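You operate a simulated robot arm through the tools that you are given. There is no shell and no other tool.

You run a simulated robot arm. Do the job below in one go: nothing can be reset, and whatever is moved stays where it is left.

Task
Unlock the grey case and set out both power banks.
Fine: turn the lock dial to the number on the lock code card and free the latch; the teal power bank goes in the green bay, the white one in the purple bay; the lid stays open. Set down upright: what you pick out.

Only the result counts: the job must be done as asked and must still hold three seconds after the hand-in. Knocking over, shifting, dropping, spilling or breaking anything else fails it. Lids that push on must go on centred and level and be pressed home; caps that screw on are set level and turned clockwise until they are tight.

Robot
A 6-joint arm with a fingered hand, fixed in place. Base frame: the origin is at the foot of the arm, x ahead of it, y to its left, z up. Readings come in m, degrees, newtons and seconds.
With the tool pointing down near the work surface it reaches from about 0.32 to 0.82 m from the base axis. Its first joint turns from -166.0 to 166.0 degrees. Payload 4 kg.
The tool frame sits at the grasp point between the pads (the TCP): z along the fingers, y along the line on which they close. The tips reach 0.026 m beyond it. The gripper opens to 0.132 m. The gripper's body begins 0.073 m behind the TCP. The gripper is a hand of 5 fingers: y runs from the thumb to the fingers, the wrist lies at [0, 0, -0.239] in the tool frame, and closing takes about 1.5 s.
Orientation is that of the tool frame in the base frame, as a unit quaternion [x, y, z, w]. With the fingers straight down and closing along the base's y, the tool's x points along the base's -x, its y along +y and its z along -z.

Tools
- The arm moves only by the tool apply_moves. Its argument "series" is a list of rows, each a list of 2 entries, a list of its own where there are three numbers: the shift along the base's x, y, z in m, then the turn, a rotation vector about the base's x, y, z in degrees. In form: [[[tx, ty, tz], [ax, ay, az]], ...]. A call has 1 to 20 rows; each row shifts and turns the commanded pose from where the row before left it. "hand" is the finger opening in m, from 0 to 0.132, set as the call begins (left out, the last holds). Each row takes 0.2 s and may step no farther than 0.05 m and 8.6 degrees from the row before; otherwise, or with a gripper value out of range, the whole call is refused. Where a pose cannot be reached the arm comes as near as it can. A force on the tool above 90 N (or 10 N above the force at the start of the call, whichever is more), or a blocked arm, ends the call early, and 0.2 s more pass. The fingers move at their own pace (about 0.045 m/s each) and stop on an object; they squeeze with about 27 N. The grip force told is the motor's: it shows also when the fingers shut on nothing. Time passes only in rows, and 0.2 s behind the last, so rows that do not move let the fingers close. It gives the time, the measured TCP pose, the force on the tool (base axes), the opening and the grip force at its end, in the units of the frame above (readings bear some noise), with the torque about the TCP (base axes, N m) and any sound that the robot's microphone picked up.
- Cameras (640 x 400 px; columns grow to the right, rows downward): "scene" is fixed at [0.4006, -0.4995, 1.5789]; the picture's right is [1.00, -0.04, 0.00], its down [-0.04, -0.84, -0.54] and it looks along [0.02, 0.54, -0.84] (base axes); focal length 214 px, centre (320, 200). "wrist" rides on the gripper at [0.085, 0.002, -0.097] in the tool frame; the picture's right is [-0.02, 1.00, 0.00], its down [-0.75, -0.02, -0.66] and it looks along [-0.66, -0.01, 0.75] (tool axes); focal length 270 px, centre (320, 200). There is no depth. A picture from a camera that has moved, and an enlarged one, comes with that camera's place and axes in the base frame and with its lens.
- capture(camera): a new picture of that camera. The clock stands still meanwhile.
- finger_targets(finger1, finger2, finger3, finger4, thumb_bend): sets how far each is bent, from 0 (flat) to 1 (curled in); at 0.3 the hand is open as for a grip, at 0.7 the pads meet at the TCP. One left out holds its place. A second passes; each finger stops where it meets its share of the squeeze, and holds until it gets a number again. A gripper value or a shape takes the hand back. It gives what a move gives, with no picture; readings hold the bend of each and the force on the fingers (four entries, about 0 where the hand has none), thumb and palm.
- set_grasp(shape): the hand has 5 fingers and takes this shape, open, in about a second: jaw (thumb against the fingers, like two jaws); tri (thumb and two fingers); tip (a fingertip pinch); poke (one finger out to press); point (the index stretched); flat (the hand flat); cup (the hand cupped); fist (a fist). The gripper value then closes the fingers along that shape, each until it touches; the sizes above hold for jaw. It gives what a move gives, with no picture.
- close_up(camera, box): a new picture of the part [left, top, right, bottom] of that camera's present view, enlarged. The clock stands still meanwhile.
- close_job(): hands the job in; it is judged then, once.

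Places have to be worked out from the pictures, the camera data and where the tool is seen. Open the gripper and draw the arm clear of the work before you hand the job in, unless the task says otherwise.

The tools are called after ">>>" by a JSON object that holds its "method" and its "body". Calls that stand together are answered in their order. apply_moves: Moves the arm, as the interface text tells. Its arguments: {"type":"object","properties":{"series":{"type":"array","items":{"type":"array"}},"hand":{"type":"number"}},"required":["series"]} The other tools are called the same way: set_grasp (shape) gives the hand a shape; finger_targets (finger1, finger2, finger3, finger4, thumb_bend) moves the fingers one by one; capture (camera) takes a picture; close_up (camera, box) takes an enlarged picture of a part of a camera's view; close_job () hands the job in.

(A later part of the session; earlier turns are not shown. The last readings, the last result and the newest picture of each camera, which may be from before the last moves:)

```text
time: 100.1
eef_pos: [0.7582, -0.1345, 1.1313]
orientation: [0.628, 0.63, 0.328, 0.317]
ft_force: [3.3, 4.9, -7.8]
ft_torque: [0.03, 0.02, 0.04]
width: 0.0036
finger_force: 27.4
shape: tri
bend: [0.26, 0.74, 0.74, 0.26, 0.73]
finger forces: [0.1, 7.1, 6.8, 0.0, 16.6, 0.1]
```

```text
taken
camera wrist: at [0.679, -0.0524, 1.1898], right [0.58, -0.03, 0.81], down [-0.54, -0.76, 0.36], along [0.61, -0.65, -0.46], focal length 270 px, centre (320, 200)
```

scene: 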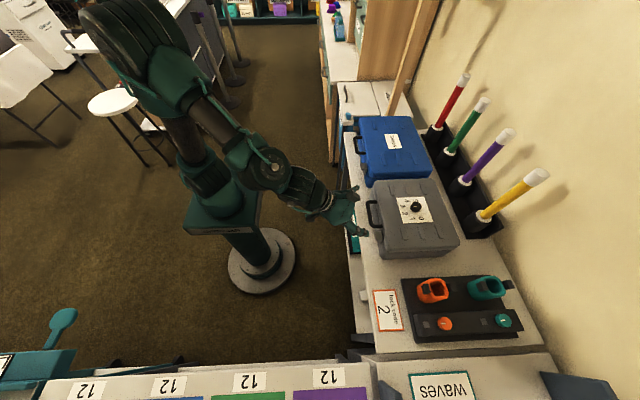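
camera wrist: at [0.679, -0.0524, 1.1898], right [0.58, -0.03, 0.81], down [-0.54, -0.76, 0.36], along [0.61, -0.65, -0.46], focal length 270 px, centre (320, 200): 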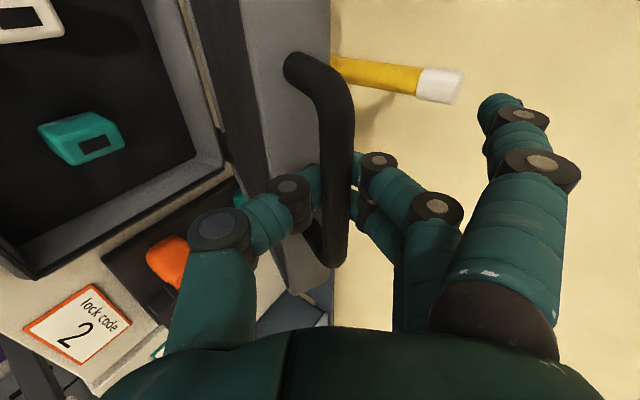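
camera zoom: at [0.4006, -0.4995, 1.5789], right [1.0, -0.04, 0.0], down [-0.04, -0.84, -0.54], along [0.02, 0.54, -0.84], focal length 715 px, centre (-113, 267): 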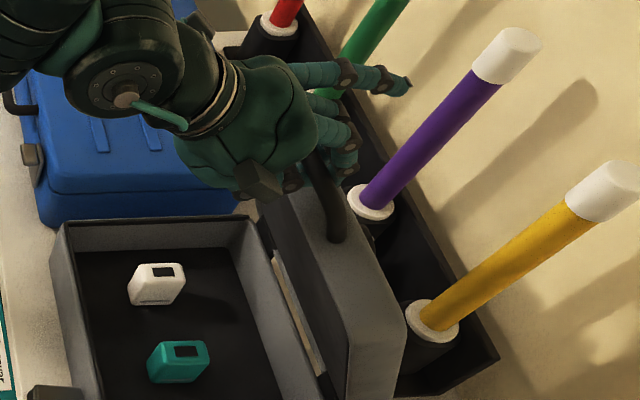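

By projecting the lid corners I judge the lid to be at about 64°, and the rods are well behind at x≈1.03. I'll continue along the flattening arc.

>>> {"method": "apply_moves", "body": {"series": [[[0.019, 0, 0.007], [0, -2.5, 0]], [[0.02, 0, 0.0055], [0, -2.5, 0]], [[0.021, 0, 0.004], [0, -2.5, 0]], [[0, 0, 0], [0, 0, 0]]]}}

>>> {"method": "close_up", "body": {"camera": "scene", "box": [400, 100, 520, 240]}}

```text
time: 101.1
eef_pos: [0.8199, -0.1346, 1.1476]
orientation: [0.606, 0.607, 0.369, 0.357]
ft_force: [1.6, 1.6, -6.9]
ft_torque: [0.01, 0.04, 0.0]
width: 0.0029
finger_force: 26.8
shape: tri
bend: [0.26, 0.74, 0.74, 0.26, 0.73]
finger forces: [0.0, 0.1, 0.0, 0.0, 16.7, 0.0]
```

```text
2.86 times, centred on (460, 170) of scene
camera zoom: at [0.4006, -0.4995, 1.5789], right [1.0, -0.04, 0.0], down [-0.04, -0.84, -0.54], along [0.02, 0.54, -0.84], focal length 613 px, centre (-80, 286)
```

zoom: 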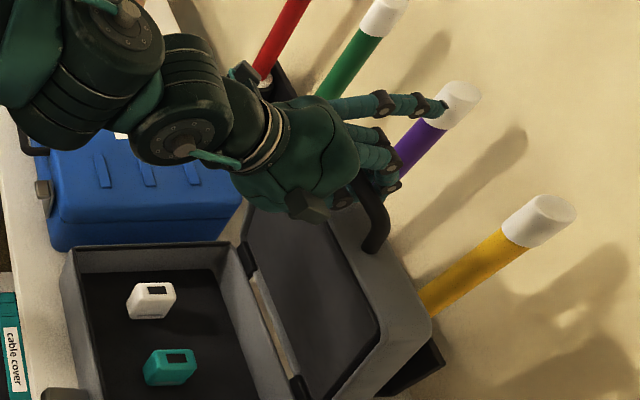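

The lid is at about 79°. I'll keep pushing over the top.

>>> {"method": "apply_moves", "body": {"series": [[[0.0215, 0, 0.003], [0, -2.5, 0]], [[0.022, 0, 0.001], [0, -2.5, 0]], [[0.022, 0, -0.001], [0, -2.5, 0]], [[0, 0, 0], [0, 0, 0]]]}}

>>> {"method": "close_up", "body": {"camera": "scene", "box": [400, 100, 520, 240]}}

```text
time: 102.1
eef_pos: [0.8838, -0.1363, 1.1502]
orientation: [0.58, 0.583, 0.408, 0.397]
ft_force: [-0.7, 3.6, 1.6]
ft_torque: [0.03, 0.53, -0.07]
width: 0.0023
finger_force: 26.2
shape: tri
bend: [0.26, 0.74, 0.74, 0.26, 0.73]
finger forces: [0.1, 0.1, 0.0, 0.0, 33.4, 0.1]
```

```text
2.86 times, centred on (460, 170) of scene
camera zoom: at [0.4006, -0.4995, 1.5789], right [1.0, -0.04, 0.0], down [-0.04, -0.84, -0.54], along [0.02, 0.54, -0.84], focal length 613 px, centre (-80, 286)
```

zoom: 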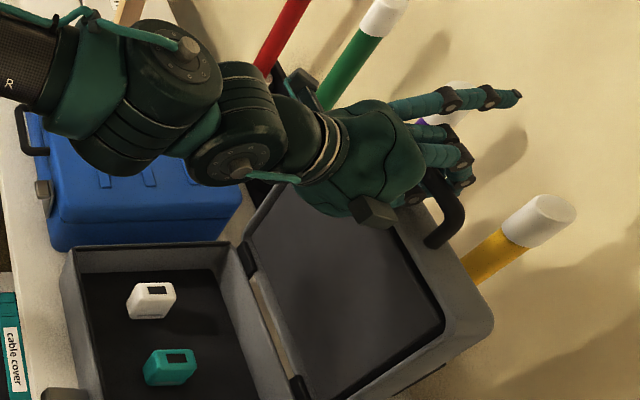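

The lid is just past vertical, at about 93–95°. I'll take it a little further, to about 103°, watching for a stop.

>>> {"method": "apply_moves", "body": {"series": [[[0.0215, 0, -0.003], [0, -1.5, 0]], [[0.016, 0, -0.004], [0, -1.5, 0]], [[0, 0, 0], [0, 0, 0]]]}}

>>> {"method": "close_up", "body": {"camera": "scene", "box": [400, 100, 520, 240]}}

>>> {"method": "capture", "body": {"camera": "wrist"}}

```text
time: 102.9
eef_pos: [0.919, -0.1362, 1.1547]
orientation: [0.567, 0.572, 0.425, 0.414]
ft_force: [-52.4, 5.9, 16.3]
ft_torque: [0.03, 4.57, -0.01]
width: 0.0001
finger_force: 26.8
shape: tri
bend: [0.26, 0.72, 0.72, 0.26, 0.68]
finger forces: [0.0, 11.6, 10.9, 0.0, 183.4, 0.1]
stopped in row 3: the force on the tool passed its limit at 96 N (the readings are from after the stop); the commanded pose is now the measured one
```

```text
2.86 times, centred on (460, 170) of scene
camera zoom: at [0.4006, -0.4995, 1.5789], right [1.0, -0.04, 0.0], down [-0.04, -0.84, -0.54], along [0.02, 0.54, -0.84], focal length 613 px, centre (-80, 286)
```

zoom: 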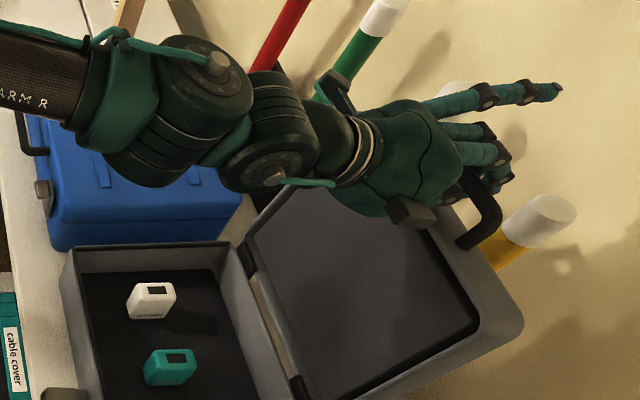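

```text
taken
camera wrist: at [0.8247, -0.054, 1.1857], right [0.3, -0.02, 0.95], down [-0.62, -0.76, 0.17], along [0.72, -0.65, -0.24], focal length 270 px, centre (320, 200)
```

wrist: 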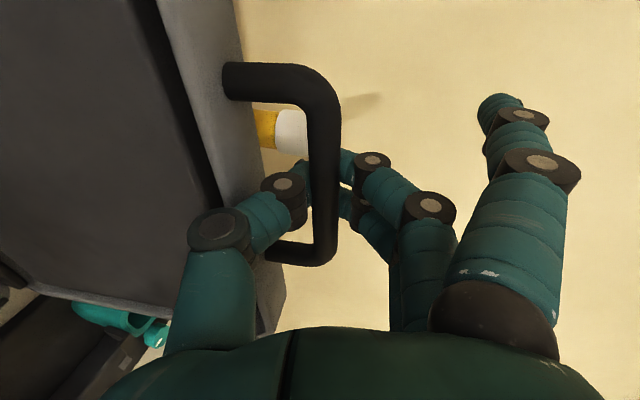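

The lid reached its stop, with a -52 N reaction; the yellow rod hasn't moved. I'll back off at once to relieve it.

>>> {"method": "apply_moves", "body": {"series": [[[-0.005, 0, 0], [0, 0, 0]], [[-0.005, 0, 0], [0, 0, 0]], [[0, 0, 0], [0, 0, 0]]]}}

>>> {"method": "close_up", "body": {"camera": "scene", "box": [400, 100, 520, 240]}}

```text
time: 103.7
eef_pos: [0.9119, -0.1359, 1.154]
orientation: [0.566, 0.571, 0.425, 0.415]
ft_force: [-5.0, 5.6, 20.3]
ft_torque: [0.06, 2.69, -0.02]
width: 0.0001
finger_force: 27.4
shape: tri
bend: [0.26, 0.72, 0.72, 0.26, 0.67]
finger forces: [0.0, 11.0, 10.1, 0.0, 161.6, 0.0]
```

```text
2.86 times, centred on (460, 170) of scene
camera zoom: at [0.4006, -0.4995, 1.5789], right [1.0, -0.04, 0.0], down [-0.04, -0.84, -0.54], along [0.02, 0.54, -0.84], focal length 613 px, centre (-80, 286)
```

zoom: 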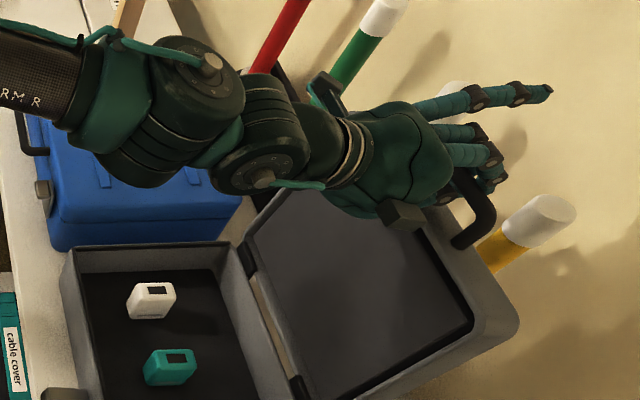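

The thumb is wedged in the gap under the bar. I'll open only the upper fingers first and leave the thumb as it is, then withdraw backward.

>>> {"method": "finger_targets", "body": {"finger1": 0.0, "finger2": 0.0, "finger3": 0.0, "finger4": 0.0}}

>>> {"method": "capture", "body": {"camera": "wrist"}}

>>> {"method": "close_up", "body": {"camera": "scene", "box": [400, 100, 520, 240]}}

```text
time: 104.7
eef_pos: [0.9117, -0.1364, 1.1515]
orientation: [0.567, 0.572, 0.424, 0.414]
ft_force: [-6.6, 11.3, 14.9]
ft_torque: [0.17, 2.49, -0.1]
width: 0.0972
finger_force: 87.2
shape: fingers
bend: [0.0, 0.0, 0.0, 0.0, 0.66]
finger forces: [0.0, 0.1, 0.0, 0.0, 174.1, 0.1]
```

```text
taken
camera wrist: at [0.8181, -0.0541, 1.1829], right [0.3, -0.02, 0.95], down [-0.62, -0.76, 0.17], along [0.72, -0.65, -0.24], focal length 270 px, centre (320, 200)
```

wrist: 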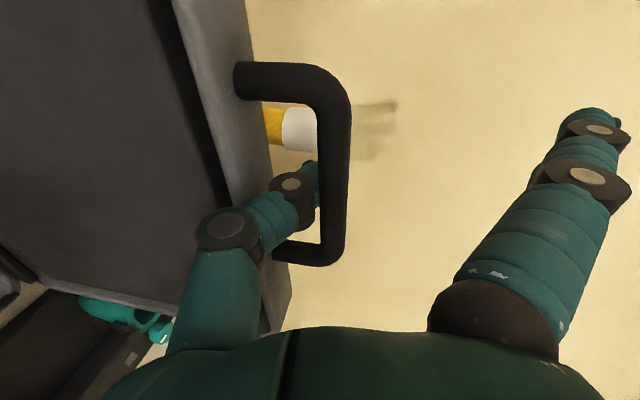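

```text
2.86 times, centred on (460, 170) of scene
camera zoom: at [0.4006, -0.4995, 1.5789], right [1.0, -0.04, 0.0], down [-0.04, -0.84, -0.54], along [0.02, 0.54, -0.84], focal length 613 px, centre (-80, 286)
```

zoom: 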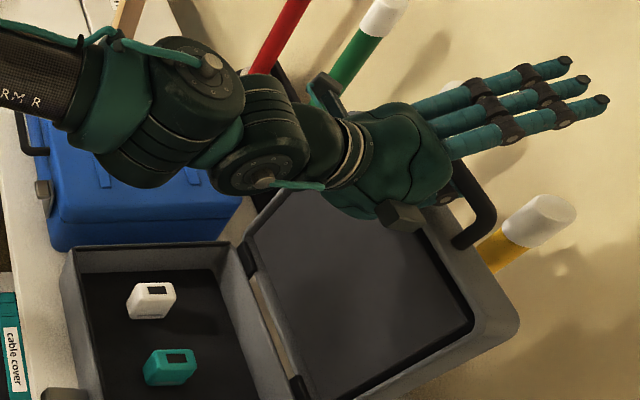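

The fingers are clear and only the thumb is still wedged. I'll relax it slightly.

>>> {"method": "finger_targets", "body": {"thumb_bend": 0.62}}

```text
time: 105.7
eef_pos: [0.9113, -0.1365, 1.1543]
orientation: [0.566, 0.571, 0.426, 0.416]
ft_force: [3.2, 7.1, 32.2]
ft_torque: [0.11, 0.72, -0.04]
width: 0.1019
finger_force: 23.8
shape: fingers
bend: [0.0, 0.0, 0.0, 0.0, 0.65]
finger forces: [0.0, 0.1, 0.0, 0.0, 48.4, 0.1]
```

Force dropped to 48 N, and the lid face pushes the thumb up. I'll raise the hand slightly and pull straight back.

>>> {"method": "apply_moves", "body": {"series": [[[-0.002, 0, 0.003], [0, 0, 0]], [[-0.006, 0, 0.001], [0, 0, 0]], [[-0.008, 0, 0], [0, 0, 0]], [[0, 0, 0], [0, 0, 0]]]}}

>>> {"method": "capture", "body": {"camera": "wrist"}}

```text
time: 106.7
eef_pos: [0.8951, -0.1361, 1.1557]
orientation: [0.568, 0.572, 0.423, 0.414]
ft_force: [-0.8, -2.0, 6.5]
ft_torque: [-0.07, -0.04, -0.01]
width: 0.1105
finger_force: 2.7
shape: fingers
bend: [0.0, 0.0, 0.0, 0.0, 0.64]
finger forces: [0.0, 0.0, 0.0, 0.1, 4.9, 0.0]
```

```text
taken
camera wrist: at [0.8014, -0.0546, 1.1863], right [0.3, -0.02, 0.95], down [-0.62, -0.76, 0.18], along [0.72, -0.65, -0.24], focal length 270 px, centre (320, 200)
```

wrist: 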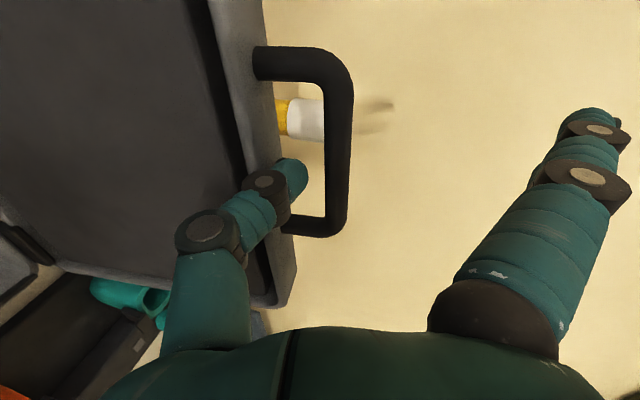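

It's almost free. I'll continue back, then lift away and look at the lid.

>>> {"method": "apply_moves", "body": {"series": [[[-0.015, 0, 0.001], [0, 0, 0]], [[-0.02, 0, 0.002], [0, 0, 0]], [[-0.03, 0, 0.01], [0, 4, 0]], [[-0.03, 0, 0.015], [0, 4, 0]], [[-0.03, 0, 0.015], [0, 4, 0]], [[-0.03, 0, 0.015], [0, 4, 0]], [[0, 0, 0], [0, 0, 0]]]}}

>>> {"method": "capture", "body": {"camera": "scene"}}

>>> {"method": "capture", "body": {"camera": "wrist"}}

```text
time: 108.3
eef_pos: [0.7432, -0.1369, 1.2147]
orientation: [0.62, 0.625, 0.341, 0.33]
ft_force: [-0.1, 0.2, -0.3]
ft_torque: [-0.05, 0.01, -0.01]
width: 0.1167
finger_force: 0.0
shape: fingers
bend: [0.0, 0.0, 0.0, 0.0, 0.62]
finger forces: [0.0, 0.0, 0.0, 0.0, 0.0, 0.1]
```

```text
taken
```

scene: 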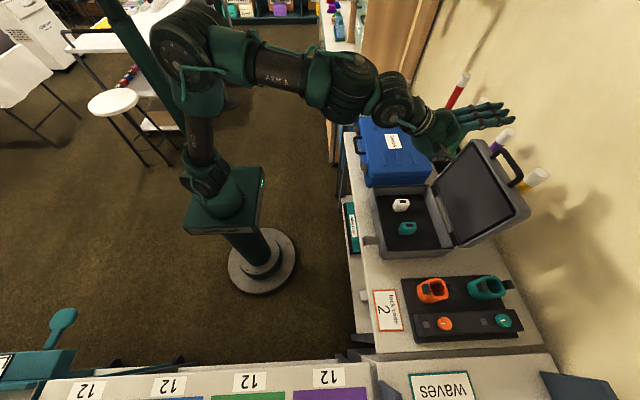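

```text
taken
camera wrist: at [0.6618, -0.0541, 1.2692], right [0.55, -0.02, 0.83], down [-0.55, -0.76, 0.34], along [0.63, -0.65, -0.43], focal length 270 px, centre (320, 200)
```

wrist: 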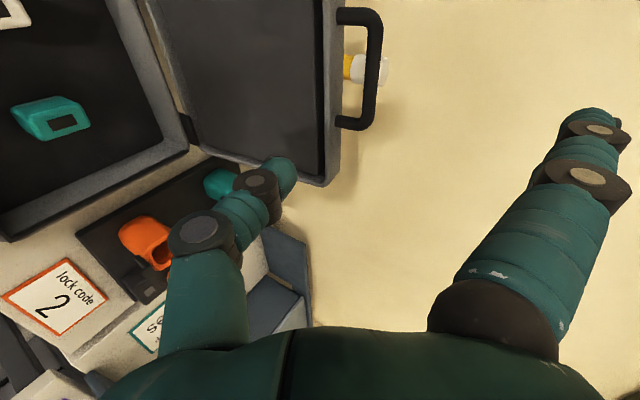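

The lid stays open on its own. Now I'll look at the power banks and the bays.

>>> {"method": "close_up", "body": {"camera": "scene", "box": [375, 185, 455, 255]}}

>>> {"method": "close_up", "body": {"camera": "scene", "box": [390, 192, 425, 240]}}

>>> {"method": "close_up", "body": {"camera": "scene", "box": [180, 350, 400, 400]}}

```text
5.71 times, centred on (415, 220) of scene
camera zoom: at [0.4006, -0.4995, 1.5789], right [1.0, -0.04, 0.0], down [-0.04, -0.84, -0.54], along [0.02, 0.54, -0.84], focal length 1226 px, centre (-223, 86)
```

zoom: 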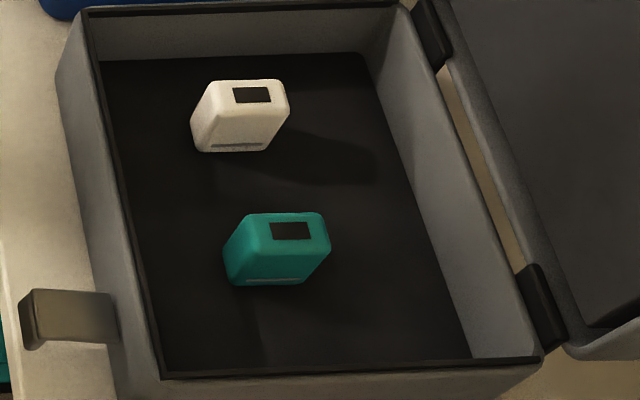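

```text
8.33 times, centred on (408, 216) of scene
camera zoom: at [0.4006, -0.4995, 1.5789], right [1.0, -0.04, 0.0], down [-0.04, -0.84, -0.54], along [0.02, 0.54, -0.84], focal length 1787 px, centre (-409, 67)
```

zoom: 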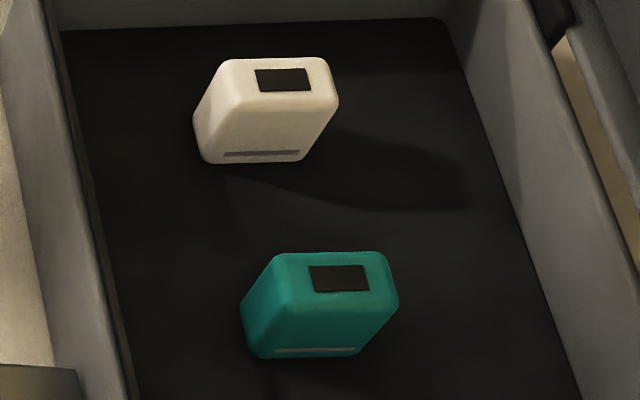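

```text
2.91 times, centred on (290, 375) of scene
camera zoom: at [0.4006, -0.4995, 1.5789], right [1.0, -0.04, 0.0], down [-0.04, -0.84, -0.54], along [0.02, 0.54, -0.84], focal length 624 px, centre (407, -309)
```

zoom: 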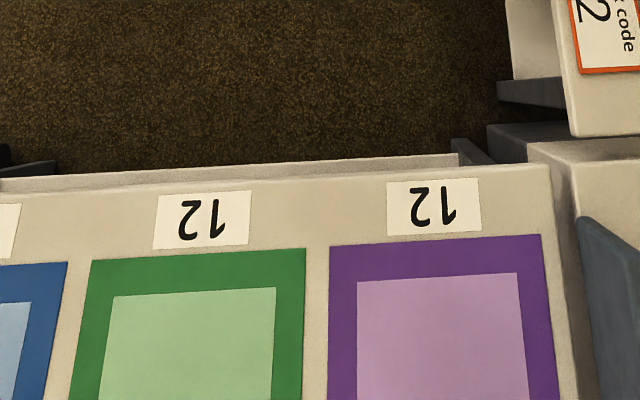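

Both power banks stand upright in the case, roughly 45 × 28 mm and about 48 mm tall. I'll bring the hand back to tool-down with yaw near 0, over the front half of the case, for a better look.

>>> {"method": "apply_moves", "body": {"series": [[[-0.02, 0, 0], [0, 4.8, 0]], [[-0.02, 0, 0], [0, 4.8, 0]], [[-0.02, 0, 0], [0, 4.8, 0]], [[-0.02, 0, 0], [0, 4.8, 0]], [[-0.02, 0, 0], [0, 4.8, 0]], [[0, 0, 0], [0, 4.8, 0]], [[0, 0, 0], [0, 4.8, 0]], [[0, 0, 0], [0, 4.8, 0]], [[0, 0, 0], [0, 4.8, 0]], [[0, 0, 0], [0, 4.8, 0]], [[0, 0, 0], [0, 4.8, 0]], [[0, 0, 0], [0, 4.1, 0]], [[0, 0, 0], [0, 0, 0]]]}}

>>> {"method": "apply_moves", "body": {"series": [[[0, 0, 0], [0, 0, 7.5]], [[0, 0, 0], [0, 0, 7.5]], [[0, 0, 0], [0, 0, 7.5]], [[0, 0, 0], [0, 0, 7.5]], [[0, 0, 0], [0, 0, 7.5]], [[0, 0, 0], [0, 0, 7.5]], [[0, 0, 0], [0, 0, 7.5]], [[0, 0, 0], [0, 0, 7.5]], [[0, 0, 0], [0, 0, 7.5]], [[0, 0, 0], [0, 0, 7.5]], [[0, 0, 0], [0, 0, 7.5]], [[0, 0, 0], [0, 0, 7.5]], [[0, 0, 0], [0, 0, 0]]]}}

>>> {"method": "set_grasp", "body": {"shape": "jaw"}}

>>> {"method": "capture", "body": {"camera": "wrist"}}

>>> {"method": "capture", "body": {"camera": "scene"}}

```text
time: 111.1
eef_pos: [0.6406, -0.1362, 1.2131]
orientation: [0.707, 0.706, 0.034, 0.023]
ft_force: [0.1, 0.4, -0.3]
ft_torque: [0.02, 0.03, 0.0]
width: 0.117
finger_force: 0.1
shape: fingers
bend: [0.0, 0.0, 0.0, 0.0, 0.62]
finger forces: [0.0, 0.0, 0.0, 0.0, 0.0, 0.1]
out of reach, approached as far as the arm can: row 10, 11
```

```text
time: 113.9
eef_pos: [0.6398, -0.1372, 1.2139]
orientation: [0.001, 0.999, 0.04, -0.008]
ft_force: [-0.4, 1.1, 0.6]
ft_torque: [-0.01, 0.03, -0.01]
width: 0.1167
finger_force: 0.1
shape: fingers
bend: [0.0, 0.0, 0.0, 0.0, 0.62]
finger forces: [0.0, 0.0, 0.0, 0.0, 0.0, 0.0]
```

```text
time: 114.8
eef_pos: [0.6399, -0.1369, 1.2148]
orientation: [0.001, 0.999, 0.041, -0.007]
ft_force: [-0.2, -0.6, 0.3]
ft_torque: [-0.02, -0.01, 0.04]
width: 0.1317
finger_force: 0.1
shape: jaw
bend: [0.3, 0.3, 0.3, 0.3, 0.3]
finger forces: [0.0, 0.1, 0.0, 0.0, 0.0, 0.0]
```

```text
taken
camera wrist: at [0.5563, -0.1432, 1.3114], right [0.02, 1.0, 0.08], down [0.76, -0.07, 0.64], along [0.65, 0.05, -0.76], focal length 270 px, centre (320, 200)
```

wrist: 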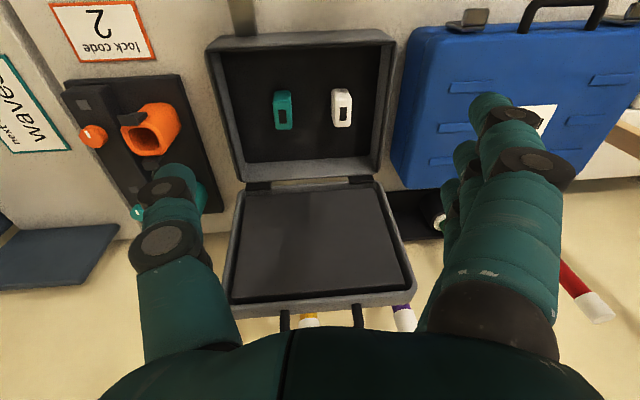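

```text
taken
```

scene: 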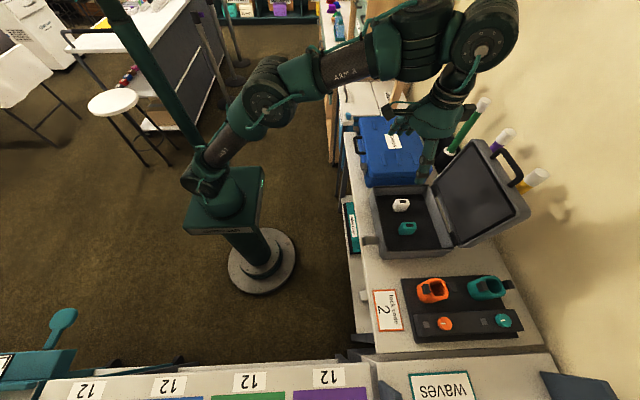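

The tool is nearly vertical, with about a 5° tilt to correct. I'll level it, then zoom on the power banks from the wrist.

>>> {"method": "apply_moves", "body": {"series": [[[0, 0, 0], [-2.35, -0.4, 0]], [[0, 0, 0], [-2.35, -0.4, 0]], [[0, 0, 0], [0, 0, 0]]]}}

>>> {"method": "close_up", "body": {"camera": "wrist", "box": [240, 60, 380, 150]}}

```text
time: 115.6
eef_pos: [0.64, -0.1366, 1.2139]
orientation: [0.002, 1.0, -0.001, -0.001]
ft_force: [-0.1, -0.4, -0.4]
ft_torque: [-0.03, 0.03, 0.03]
width: 0.1321
finger_force: 0.0
shape: jaw
bend: [0.3, 0.3, 0.3, 0.3, 0.3]
finger forces: [0.0, 0.0, 0.0, 0.0, 0.0, 0.0]
```

```text
4.44 times, centred on (310, 105) of wrist
camera zoom: at [0.5548, -0.1351, 1.3106], right [0.02, 1.0, 0.0], down [0.75, -0.02, 0.66], along [0.66, -0.02, -0.75], focal length 1201 px, centre (364, 622)
```

zoom: 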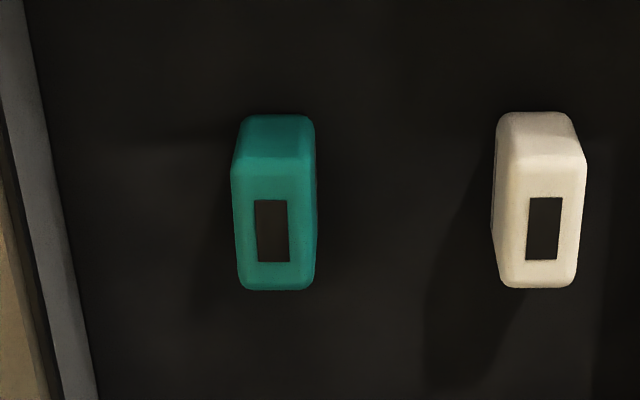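

Triangulating gives the teal bank near (0.734, -0.174), the white near (0.735, -0.076), tops near z 0.886 and the case floor near 0.836. A grip along x has the most clearance inside the case, so I'll turn the hand to yaw -90° above the teal one.

>>> {"method": "apply_moves", "body": {"series": [[[0.008, -0.003, -0.013], [0, 0, -7.5]], [[0.008, -0.003, -0.013], [0, 0, -7.5]], [[0.008, -0.003, -0.013], [0, 0, -7.5]], [[0.008, -0.003, -0.013], [0, 0, -7.5]], [[0.008, -0.003, -0.013], [0, 0, -7.5]], [[0.008, -0.003, -0.013], [0, 0, -7.5]], [[0.008, -0.003, -0.013], [0, 0, -7.5]], [[0.008, -0.003, -0.013], [0, 0, -7.5]], [[0.008, -0.003, -0.013], [0, 0, -7.5]], [[0.008, -0.003, -0.013], [0, 0, -7.5]], [[0.008, -0.004, -0.013], [0, 0, -7.5]], [[0.006, -0.004, -0.01], [0, 0, -7.5]], [[0, 0, 0], [0, 0, 0]]]}}

>>> {"method": "capture", "body": {"camera": "wrist"}}

>>> {"method": "capture", "body": {"camera": "scene"}}

```text
time: 118.4
eef_pos: [0.7329, -0.1739, 1.0592]
orientation: [0.709, 0.705, 0.0, -0.002]
ft_force: [-0.4, -0.4, 0.0]
ft_torque: [-0.01, -0.02, 0.01]
width: 0.1318
finger_force: 0.1
shape: jaw
bend: [0.3, 0.3, 0.3, 0.3, 0.3]
finger forces: [0.0, 0.1, 0.0, 0.1, 0.0, 0.0]
```

```text
taken
camera wrist: at [0.7359, -0.0902, 1.1563], right [1.0, -0.02, 0.0], down [-0.02, -0.75, 0.66], along [-0.02, -0.66, -0.75], focal length 270 px, centre (320, 200)
```

wrist: 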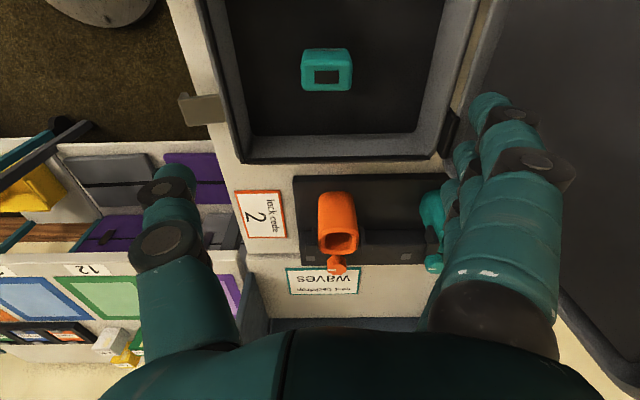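

```text
taken
```

scene: 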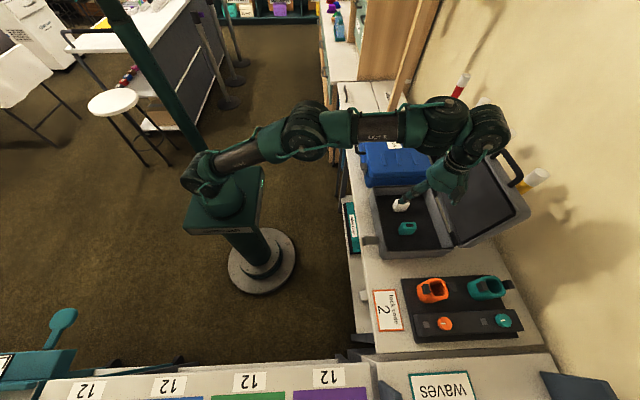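

I'll zoom on the teal bank to centre the hand over it.

>>> {"method": "close_up", "body": {"camera": "wrist", "box": [280, 30, 380, 110]}}

>>> {"method": "close_up", "body": {"camera": "wrist", "box": [0, 120, 260, 370]}}

```text
5.00 times, centred on (330, 70) of wrist
camera zoom: at [0.7359, -0.0902, 1.1563], right [1.0, -0.02, 0.0], down [-0.02, -0.75, 0.66], along [-0.02, -0.66, -0.75], focal length 1351 px, centre (270, 850)
```

zoom: 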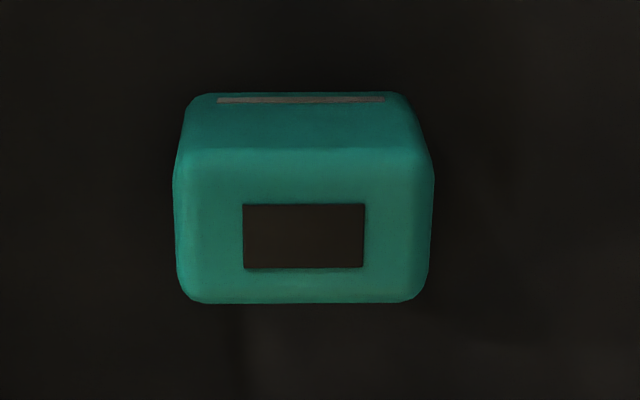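

```text
1.60 times, centred on (130, 245) of wrist
camera zoom: at [0.7359, -0.0902, 1.1563], right [1.0, -0.02, 0.0], down [-0.02, -0.75, 0.66], along [-0.02, -0.66, -0.75], focal length 432 px, centre (624, 128)
```

zoom: 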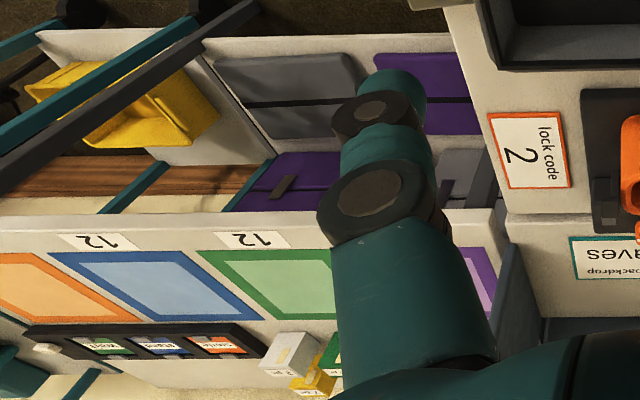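

The teal bank's centre is at about (0.7395, -0.170). I'll shift over it, narrow the opening to about 85 mm and descend partway.

>>> {"method": "apply_moves", "body": {"series": [[[0.0065, 0.0035, -0.02], [0, 0, 0]], [[0, 0, -0.03], [0, 0, 0]], [[0, 0, -0.03], [0, 0, 0]], [[0, 0, -0.03], [0, 0, 0]], [[0, 0, -0.02], [0, 0, 0]], [[0, 0, 0], [0, 0, 0]]], "hand": 0.085}}

>>> {"method": "capture", "body": {"camera": "wrist"}}

>>> {"method": "close_up", "body": {"camera": "scene", "box": [370, 130, 490, 250]}}

```text
time: 119.8
eef_pos: [0.7413, -0.172, 0.9323]
orientation: [0.708, 0.707, 0.0, -0.001]
ft_force: [-0.5, 0.7, 1.0]
ft_torque: [0.02, -0.01, -0.02]
width: 0.0855
finger_force: 0.0
shape: jaw
bend: [0.7, 0.7, 0.7, 0.7, 0.67]
finger forces: [0.0, 0.0, 0.0, 0.0, 0.0, 0.0]
```

```text
taken
camera wrist: at [0.744, -0.0882, 1.0288], right [1.0, -0.02, 0.0], down [-0.02, -0.75, 0.66], along [-0.02, -0.66, -0.75], focal length 270 px, centre (320, 200)
```

wrist: 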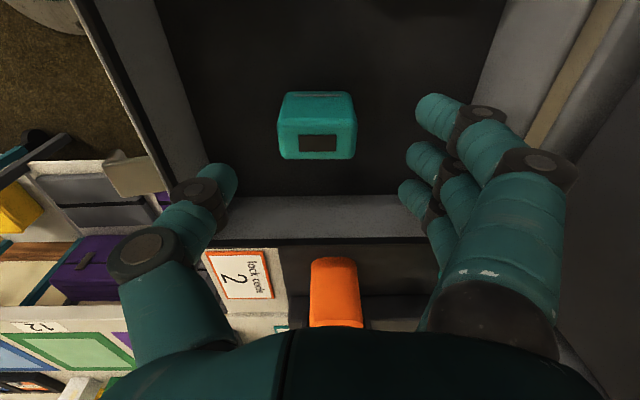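

```text
3.33 times, centred on (430, 190) of scene
camera zoom: at [0.4006, -0.4995, 1.5789], right [1.0, -0.04, 0.0], down [-0.04, -0.84, -0.54], along [0.02, 0.54, -0.84], focal length 715 px, centre (-47, 233)
```

zoom: 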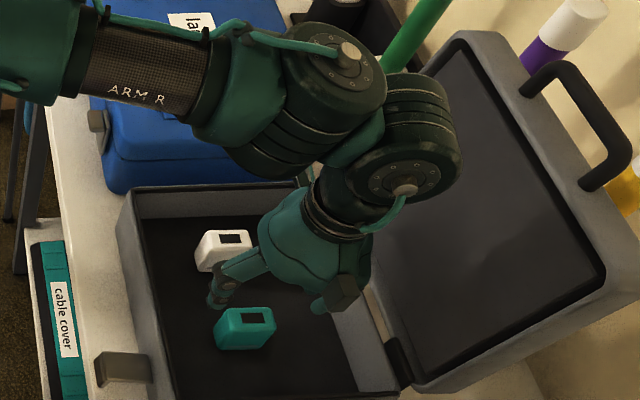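

Combining both views, the teal bank is near (0.7395, -0.170) with its top at about z 0.872. I'll make the small correction and descend so the pads straddle it.

>>> {"method": "apply_moves", "body": {"series": [[[-0.0015, 0.002, -0.02], [0, 0, 0]], [[0, 0, -0.02], [0, 0, 0]], [[0, 0, -0.015], [0, 0, 0]], [[0, 0, 0], [0, 0, 0]]]}}

>>> {"method": "capture", "body": {"camera": "wrist"}}

>>> {"method": "close_up", "body": {"camera": "scene", "box": [370, 150, 470, 250]}}

```text
time: 120.8
eef_pos: [0.7385, -0.1684, 0.8761]
orientation: [0.708, 0.706, 0.0, -0.001]
ft_force: [-0.8, 0.7, -0.5]
ft_torque: [0.04, 0.01, 0.0]
width: 0.0851
finger_force: 0.1
shape: jaw
bend: [0.7, 0.7, 0.7, 0.7, 0.67]
finger forces: [0.0, 0.1, 0.1, 0.0, 0.1, 0.0]
```

```text
taken
camera wrist: at [0.7408, -0.0851, 0.9725], right [1.0, -0.02, 0.0], down [-0.02, -0.75, 0.66], along [-0.02, -0.66, -0.75], focal length 270 px, centre (320, 200)
```

wrist: 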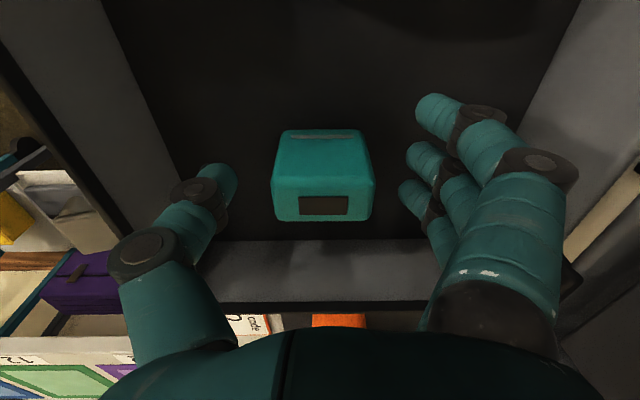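

```text
4.00 times, centred on (420, 200) of scene
camera zoom: at [0.4006, -0.4995, 1.5789], right [1.0, -0.04, 0.0], down [-0.04, -0.84, -0.54], along [0.02, 0.54, -0.84], focal length 858 px, centre (-80, 200)
```

zoom: 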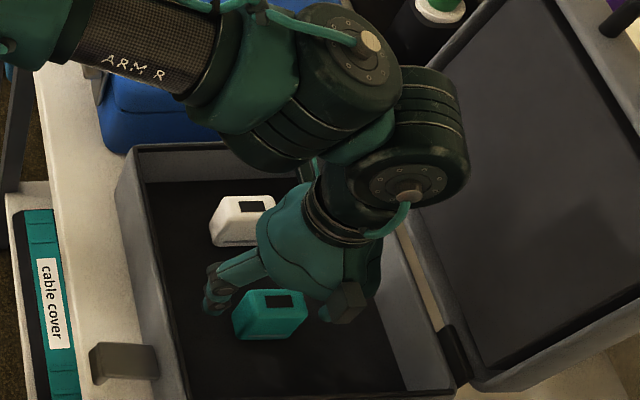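

The bank sits centred between the thumb and fingers. I'll lower another 13 mm and close on it.

>>> {"method": "apply_moves", "body": {"series": [[[0.001, 0, -0.007], [0, 0, 0]], [[0.0005, 0, -0.006], [0, 0, 0]], [[0, 0, 0], [0, 0, 0]]]}}

>>> {"method": "apply_moves", "body": {"series": [[[0, 0, 0], [0, 0, 0]], [[0, 0, 0], [0, 0, 0]], [[0, 0, 0], [0, 0, 0]], [[0, 0, 0], [0, 0, 0]], [[0, 0, 0], [0, 0, 0]]], "hand": 0.035}}

>>> {"method": "capture", "body": {"camera": "wrist"}}

```text
time: 121.6
eef_pos: [0.7399, -0.1695, 0.863]
orientation: [0.707, 0.707, 0.0, -0.001]
ft_force: [0.1, -0.3, 0.4]
ft_torque: [0.0, -0.02, 0.0]
width: 0.0856
finger_force: 0.0
shape: jaw
bend: [0.7, 0.7, 0.7, 0.7, 0.67]
finger forces: [0.0, 0.0, 0.0, 0.0, 0.1, 0.1]
```

```text
time: 122.8
eef_pos: [0.7414, -0.1708, 0.8624]
orientation: [0.707, 0.707, 0.0, -0.002]
ft_force: [0.3, 0.9, 0.0]
ft_torque: [0.0, 0.03, -0.03]
width: 0.0333
finger_force: 3.7
shape: jaw
bend: [0.63, 0.73, 0.73, 0.63, 0.7]
finger forces: [0.0, 1.0, 1.0, 0.1, 2.4, 0.0]
```

```text
taken
camera wrist: at [0.7422, -0.0852, 0.9596], right [1.0, -0.02, 0.0], down [-0.02, -0.75, 0.66], along [-0.02, -0.66, -0.75], focal length 270 px, centre (320, 200)
```

wrist: 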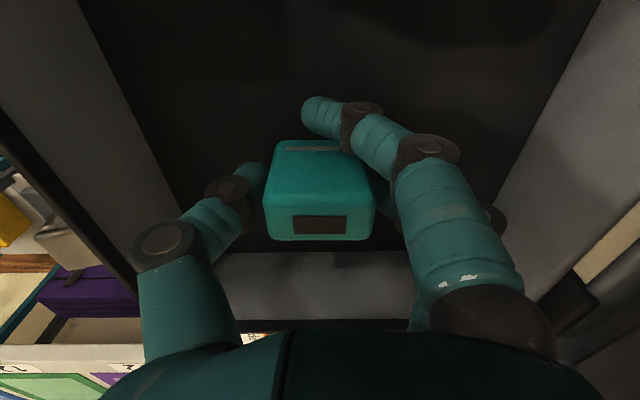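

Light contact on both sides. I'll squeeze to a firm hold and then test-lift slightly.

>>> {"method": "apply_moves", "body": {"series": [[[0, 0, 0], [0, 0, 0]], [[0, 0, 0], [0, 0, 0]], [[0, 0, 0], [0, 0, 0]], [[0, 0, 0], [0, 0, 0]]], "hand": 0.005}}

>>> {"method": "apply_moves", "body": {"series": [[[0, 0, 0.01], [0, 0, 0]], [[0, 0, 0.01], [0, 0, 0]], [[0, 0, 0], [0, 0, 0]]]}}

>>> {"method": "capture", "body": {"camera": "wrist"}}

>>> {"method": "close_up", "body": {"camera": "scene", "box": [370, 150, 470, 250]}}

```text
time: 123.8
eef_pos: [0.7395, -0.17, 0.8637]
orientation: [0.708, 0.706, -0.001, -0.001]
ft_force: [-1.4, -0.1, 1.5]
ft_torque: [-0.02, -0.05, 0.0]
width: 0.0292
finger_force: 26.6
shape: jaw
bend: [0.66, 0.73, 0.73, 0.66, 0.71]
finger forces: [0.1, 9.4, 10.2, 0.0, 21.1, 0.0]
```

```text
time: 124.6
eef_pos: [0.7417, -0.1701, 0.8813]
orientation: [0.708, 0.707, 0.0, -0.002]
ft_force: [-0.5, -0.1, -1.1]
ft_torque: [0.01, 0.02, -0.03]
width: 0.0274
finger_force: 26.8
shape: jaw
bend: [0.66, 0.73, 0.72, 0.66, 0.72]
finger forces: [0.0, 9.1, 11.6, 0.1, 18.9, 0.1]
```

```text
taken
camera wrist: at [0.7431, -0.0863, 0.9787], right [1.0, -0.02, 0.0], down [-0.02, -0.75, 0.66], along [-0.02, -0.66, -0.75], focal length 270 px, centre (320, 200)
```

wrist: 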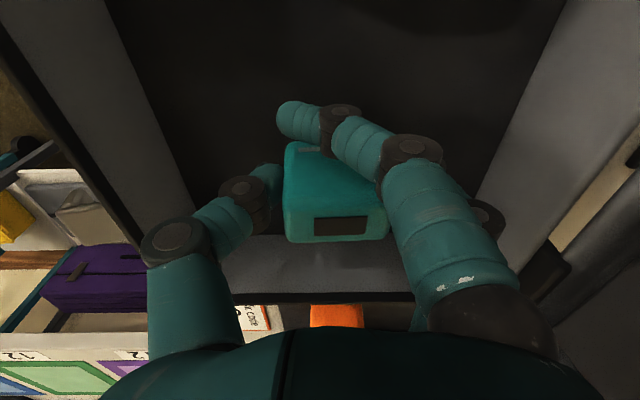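

```text
4.00 times, centred on (420, 200) of scene
camera zoom: at [0.4006, -0.4995, 1.5789], right [1.0, -0.04, 0.0], down [-0.04, -0.84, -0.54], along [0.02, 0.54, -0.84], focal length 858 px, centre (-80, 200)
```

zoom: 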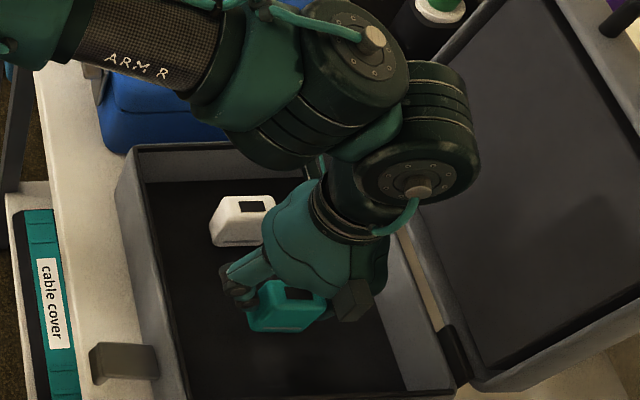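

The bank came up with the hand, and it appears turned by a few degrees. I'll zoom in to check its tilt.

>>> {"method": "close_up", "body": {"camera": "wrist", "box": [240, 90, 420, 260]}}

```text
2.35 times, centred on (330, 175) of wrist
camera zoom: at [0.7431, -0.0863, 0.9787], right [1.0, -0.02, 0.0], down [-0.02, -0.75, 0.66], along [-0.02, -0.66, -0.75], focal length 636 px, centre (296, 259)
```

zoom: 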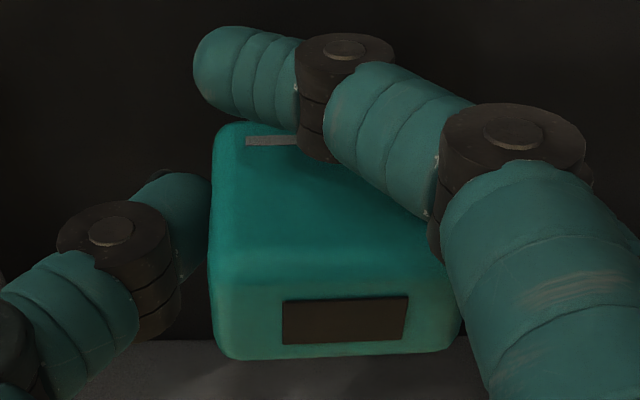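

The hold is firm with only a slight tilt. I'll lift clear of the case, then swing along a steady radius toward the bays at about z 1.11.

>>> {"method": "apply_moves", "body": {"series": [[[0, 0, 0.03], [0, 0, 0]], [[0, 0, 0.04], [0, 0, 0]], [[0, 0, 0.04], [0, 0, 0]], [[0, 0, 0.04], [0, 0, 0]], [[0, 0, 0.04], [0, 0, 0]], [[0, 0, 0.04], [0, 0, 0]], [[0, 0, 0], [0, 0, 0]]]}}

>>> {"method": "apply_moves", "body": {"series": [[[-0.02, -0.038, 0], [0, 0, 0]], [[-0.02, -0.038, 0], [0, 0, 0]], [[-0.02, -0.038, 0], [0, 0, 0]], [[-0.02, -0.038, 0], [0, 0, 0]], [[-0.022, -0.036, 0], [0, 0, 0]], [[-0.026, -0.034, 0], [0, 0, 0]], [[-0.03, -0.03, 0], [0, 0, 0]], [[-0.032, -0.028, 0], [0, 0, 0]], [[-0.034, -0.026, 0], [0, 0, 0]], [[0, 0, 0], [0, 0, 0]]]}}

>>> {"method": "capture", "body": {"camera": "scene"}}

>>> {"method": "capture", "body": {"camera": "wrist"}}

```text
time: 126.2
eef_pos: [0.7297, -0.1687, 1.1084]
orientation: [0.707, 0.707, 0.001, -0.001]
ft_force: [0.1, 0.1, -0.8]
ft_torque: [0.01, 0.02, -0.02]
width: 0.0274
finger_force: 26.8
shape: jaw
bend: [0.66, 0.73, 0.72, 0.66, 0.72]
finger forces: [0.1, 8.8, 11.5, 0.1, 18.9, 0.0]
out of reach, approached as far as the arm can: row 6
```

```text
time: 128.4
eef_pos: [0.5082, -0.4758, 1.107]
orientation: [0.708, 0.706, 0.0, -0.001]
ft_force: [-0.1, -0.1, -2.2]
ft_torque: [0.01, 0.03, 0.0]
width: 0.0273
finger_force: 26.6
shape: jaw
bend: [0.66, 0.73, 0.72, 0.66, 0.72]
finger forces: [0.0, 8.7, 11.5, 0.0, 18.6, 0.1]
```

```text
taken
```

scene: 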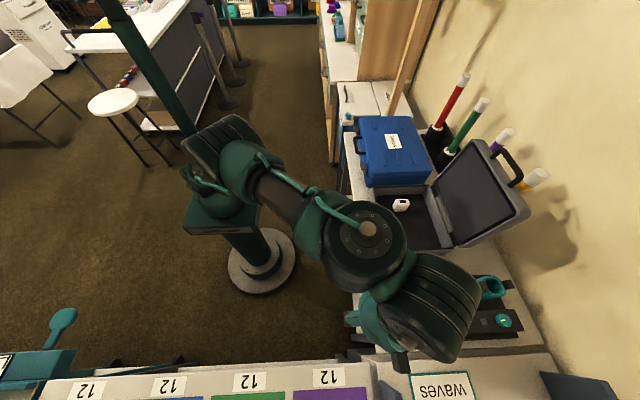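

```text
taken
camera wrist: at [0.5102, -0.3919, 1.2027], right [1.0, -0.02, 0.0], down [-0.02, -0.75, 0.66], along [-0.02, -0.66, -0.75], focal length 270 px, centre (320, 200)
```

wrist: 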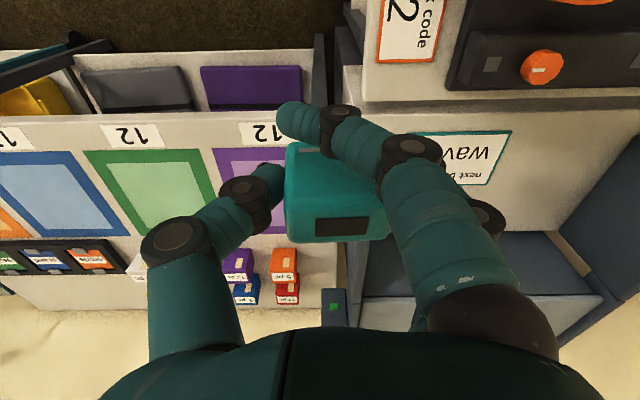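

The bays are in view: the green bay spans roughly x 0.09–0.29, y -0.63 to -0.85. I'll carry the teal bank over its middle, about (0.195, -0.725).

>>> {"method": "apply_moves", "body": {"series": [[[-0.0348, -0.0277, 0], [0, 0, 0]], [[-0.0348, -0.0277, 0], [0, 0, 0]], [[-0.0348, -0.0277, 0], [0, 0, 0]], [[-0.0348, -0.0277, 0], [0, 0, 0]], [[-0.0348, -0.0277, 0], [0, 0, 0]], [[-0.0348, -0.0277, 0], [0, 0, 0]], [[-0.0348, -0.0277, 0], [0, 0, 0]], [[-0.0348, -0.0277, 0], [0, 0, 0]], [[-0.0348, -0.0277, 0], [0, 0, 0]], [[0, 0, 0], [0, 0, 0]]]}}

>>> {"method": "capture", "body": {"camera": "wrist"}}

>>> {"method": "capture", "body": {"camera": "scene"}}

```text
time: 130.6
eef_pos: [0.1884, -0.7129, 1.1013]
orientation: [0.707, 0.707, 0.001, -0.001]
ft_force: [-0.7, -0.4, -2.2]
ft_torque: [0.02, 0.02, 0.02]
width: 0.0271
finger_force: 27.0
shape: jaw
bend: [0.66, 0.73, 0.72, 0.66, 0.72]
finger forces: [0.1, 8.6, 11.5, 0.0, 18.6, 0.1]
out of reach, approached as far as the arm can: row 9
```

```text
taken
camera wrist: at [0.1899, -0.6285, 1.1981], right [1.0, -0.02, 0.0], down [-0.02, -0.75, 0.66], along [-0.02, -0.66, -0.75], focal length 270 px, centre (320, 200)
```

wrist: 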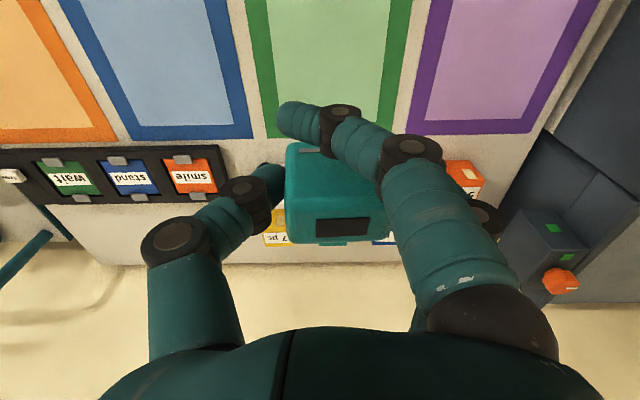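

```text
taken
```

scene: 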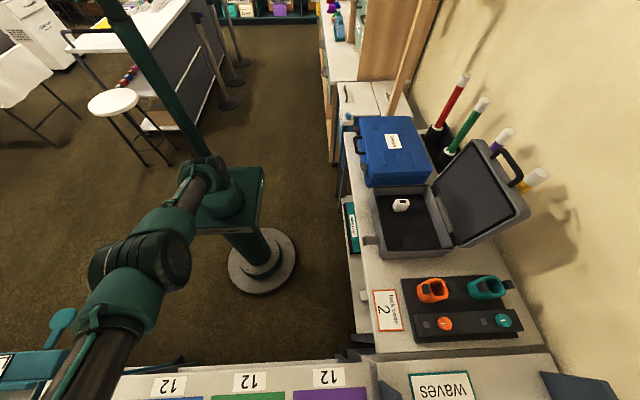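

The ground point under the hand falls inside the green bay at about (0.19, -0.71). I'll lower toward the table, first to about z 0.87.

>>> {"method": "apply_moves", "body": {"series": [[[0.001, -0.002, -0.04], [0, 0, 0]], [[0.001, -0.002, -0.045], [0, 0, 0]], [[0.001, -0.002, -0.045], [0, 0, 0]], [[0, -0.002, -0.045], [0, 0, 0]], [[0, 0, -0.03], [0, 0, 0]], [[0, 0, -0.02], [0, 0, 0]], [[0, 0, 0], [0, 0, 0]]]}}

>>> {"method": "capture", "body": {"camera": "wrist"}}

```text
time: 132.2
eef_pos: [0.1939, -0.7206, 0.878]
orientation: [0.707, 0.707, 0.0, -0.001]
ft_force: [-0.7, 0.0, -1.9]
ft_torque: [-0.01, 0.0, 0.01]
width: 0.0272
finger_force: 26.3
shape: jaw
bend: [0.66, 0.73, 0.72, 0.66, 0.72]
finger forces: [0.0, 8.4, 11.5, 0.0, 18.4, 0.0]
```

```text
taken
camera wrist: at [0.1951, -0.6366, 0.9743], right [1.0, -0.02, 0.0], down [-0.02, -0.75, 0.66], along [-0.02, -0.66, -0.75], focal length 270 px, centre (320, 200)
```

wrist: 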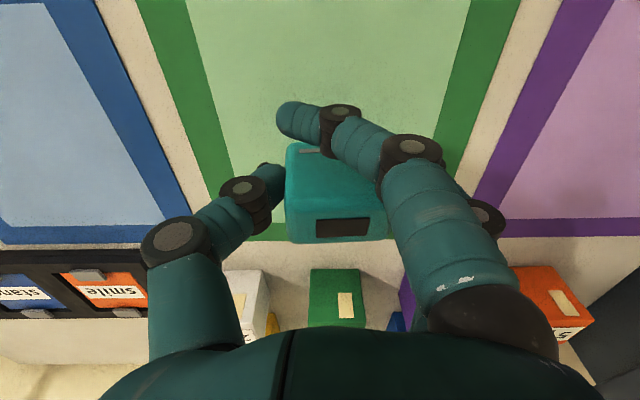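

The bank hovers over the green bay. I'll lower in small steps until it touches down.

>>> {"method": "apply_moves", "body": {"series": [[[0, 0, -0.015], [0, 0, 0]], [[0, 0, -0.01], [0, 0, 0]], [[0, 0, -0.006], [0, 0, 0]], [[0, 0, 0], [0, 0, 0]]]}}

>>> {"method": "capture", "body": {"camera": "wrist"}}

```text
time: 133.2
eef_pos: [0.1924, -0.7229, 0.8468]
orientation: [0.708, 0.706, -0.001, 0.0]
ft_force: [-1.1, 1.3, 8.1]
ft_torque: [-0.01, -0.22, -0.01]
width: 0.0274
finger_force: 27.0
shape: jaw
bend: [0.66, 0.73, 0.72, 0.66, 0.72]
finger forces: [0.1, 9.2, 11.1, 0.0, 20.3, 0.0]
```

```text
taken
camera wrist: at [0.1945, -0.6378, 0.9433], right [1.0, -0.02, 0.0], down [-0.02, -0.75, 0.66], along [-0.02, -0.66, -0.75], focal length 270 px, centre (320, 200)
```

wrist: 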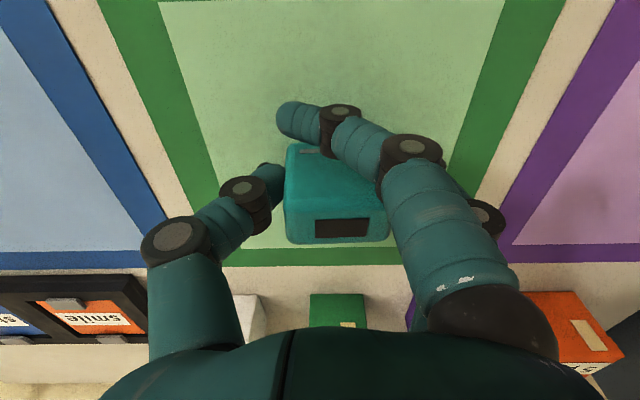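

Touchdown: the +x bottom edge is touching with about 10 N, and the bank is tilted slightly. I'll rotate the hand 2° to level it, then open gradually.

>>> {"method": "apply_moves", "body": {"series": [[[0, 0, 0], [0, -1, 0]], [[0, 0, 0], [0, -1, 0]], [[0, 0, 0], [0, 0, 0]]]}}

>>> {"method": "close_up", "body": {"camera": "wrist", "box": [240, 90, 420, 260]}}

```text
time: 134.0
eef_pos: [0.1927, -0.7199, 0.8458]
orientation: [0.708, 0.706, 0.013, 0.011]
ft_force: [-0.2, -0.4, 0.3]
ft_torque: [-0.03, -0.07, -0.03]
width: 0.0263
finger_force: 27.6
shape: jaw
bend: [0.66, 0.74, 0.72, 0.66, 0.72]
finger forces: [0.0, 6.4, 12.7, 0.1, 17.2, 0.1]
```

```text
2.35 times, centred on (330, 175) of wrist
camera zoom: at [0.1904, -0.6368, 0.9423], right [1.0, -0.02, 0.03], down [-0.04, -0.75, 0.66], along [0.01, -0.66, -0.75], focal length 636 px, centre (296, 259)
```

zoom: 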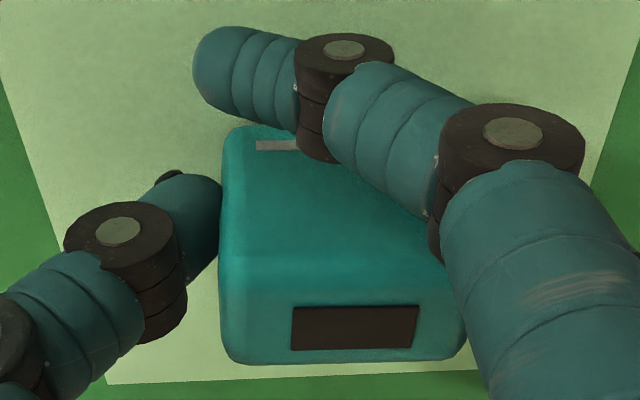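

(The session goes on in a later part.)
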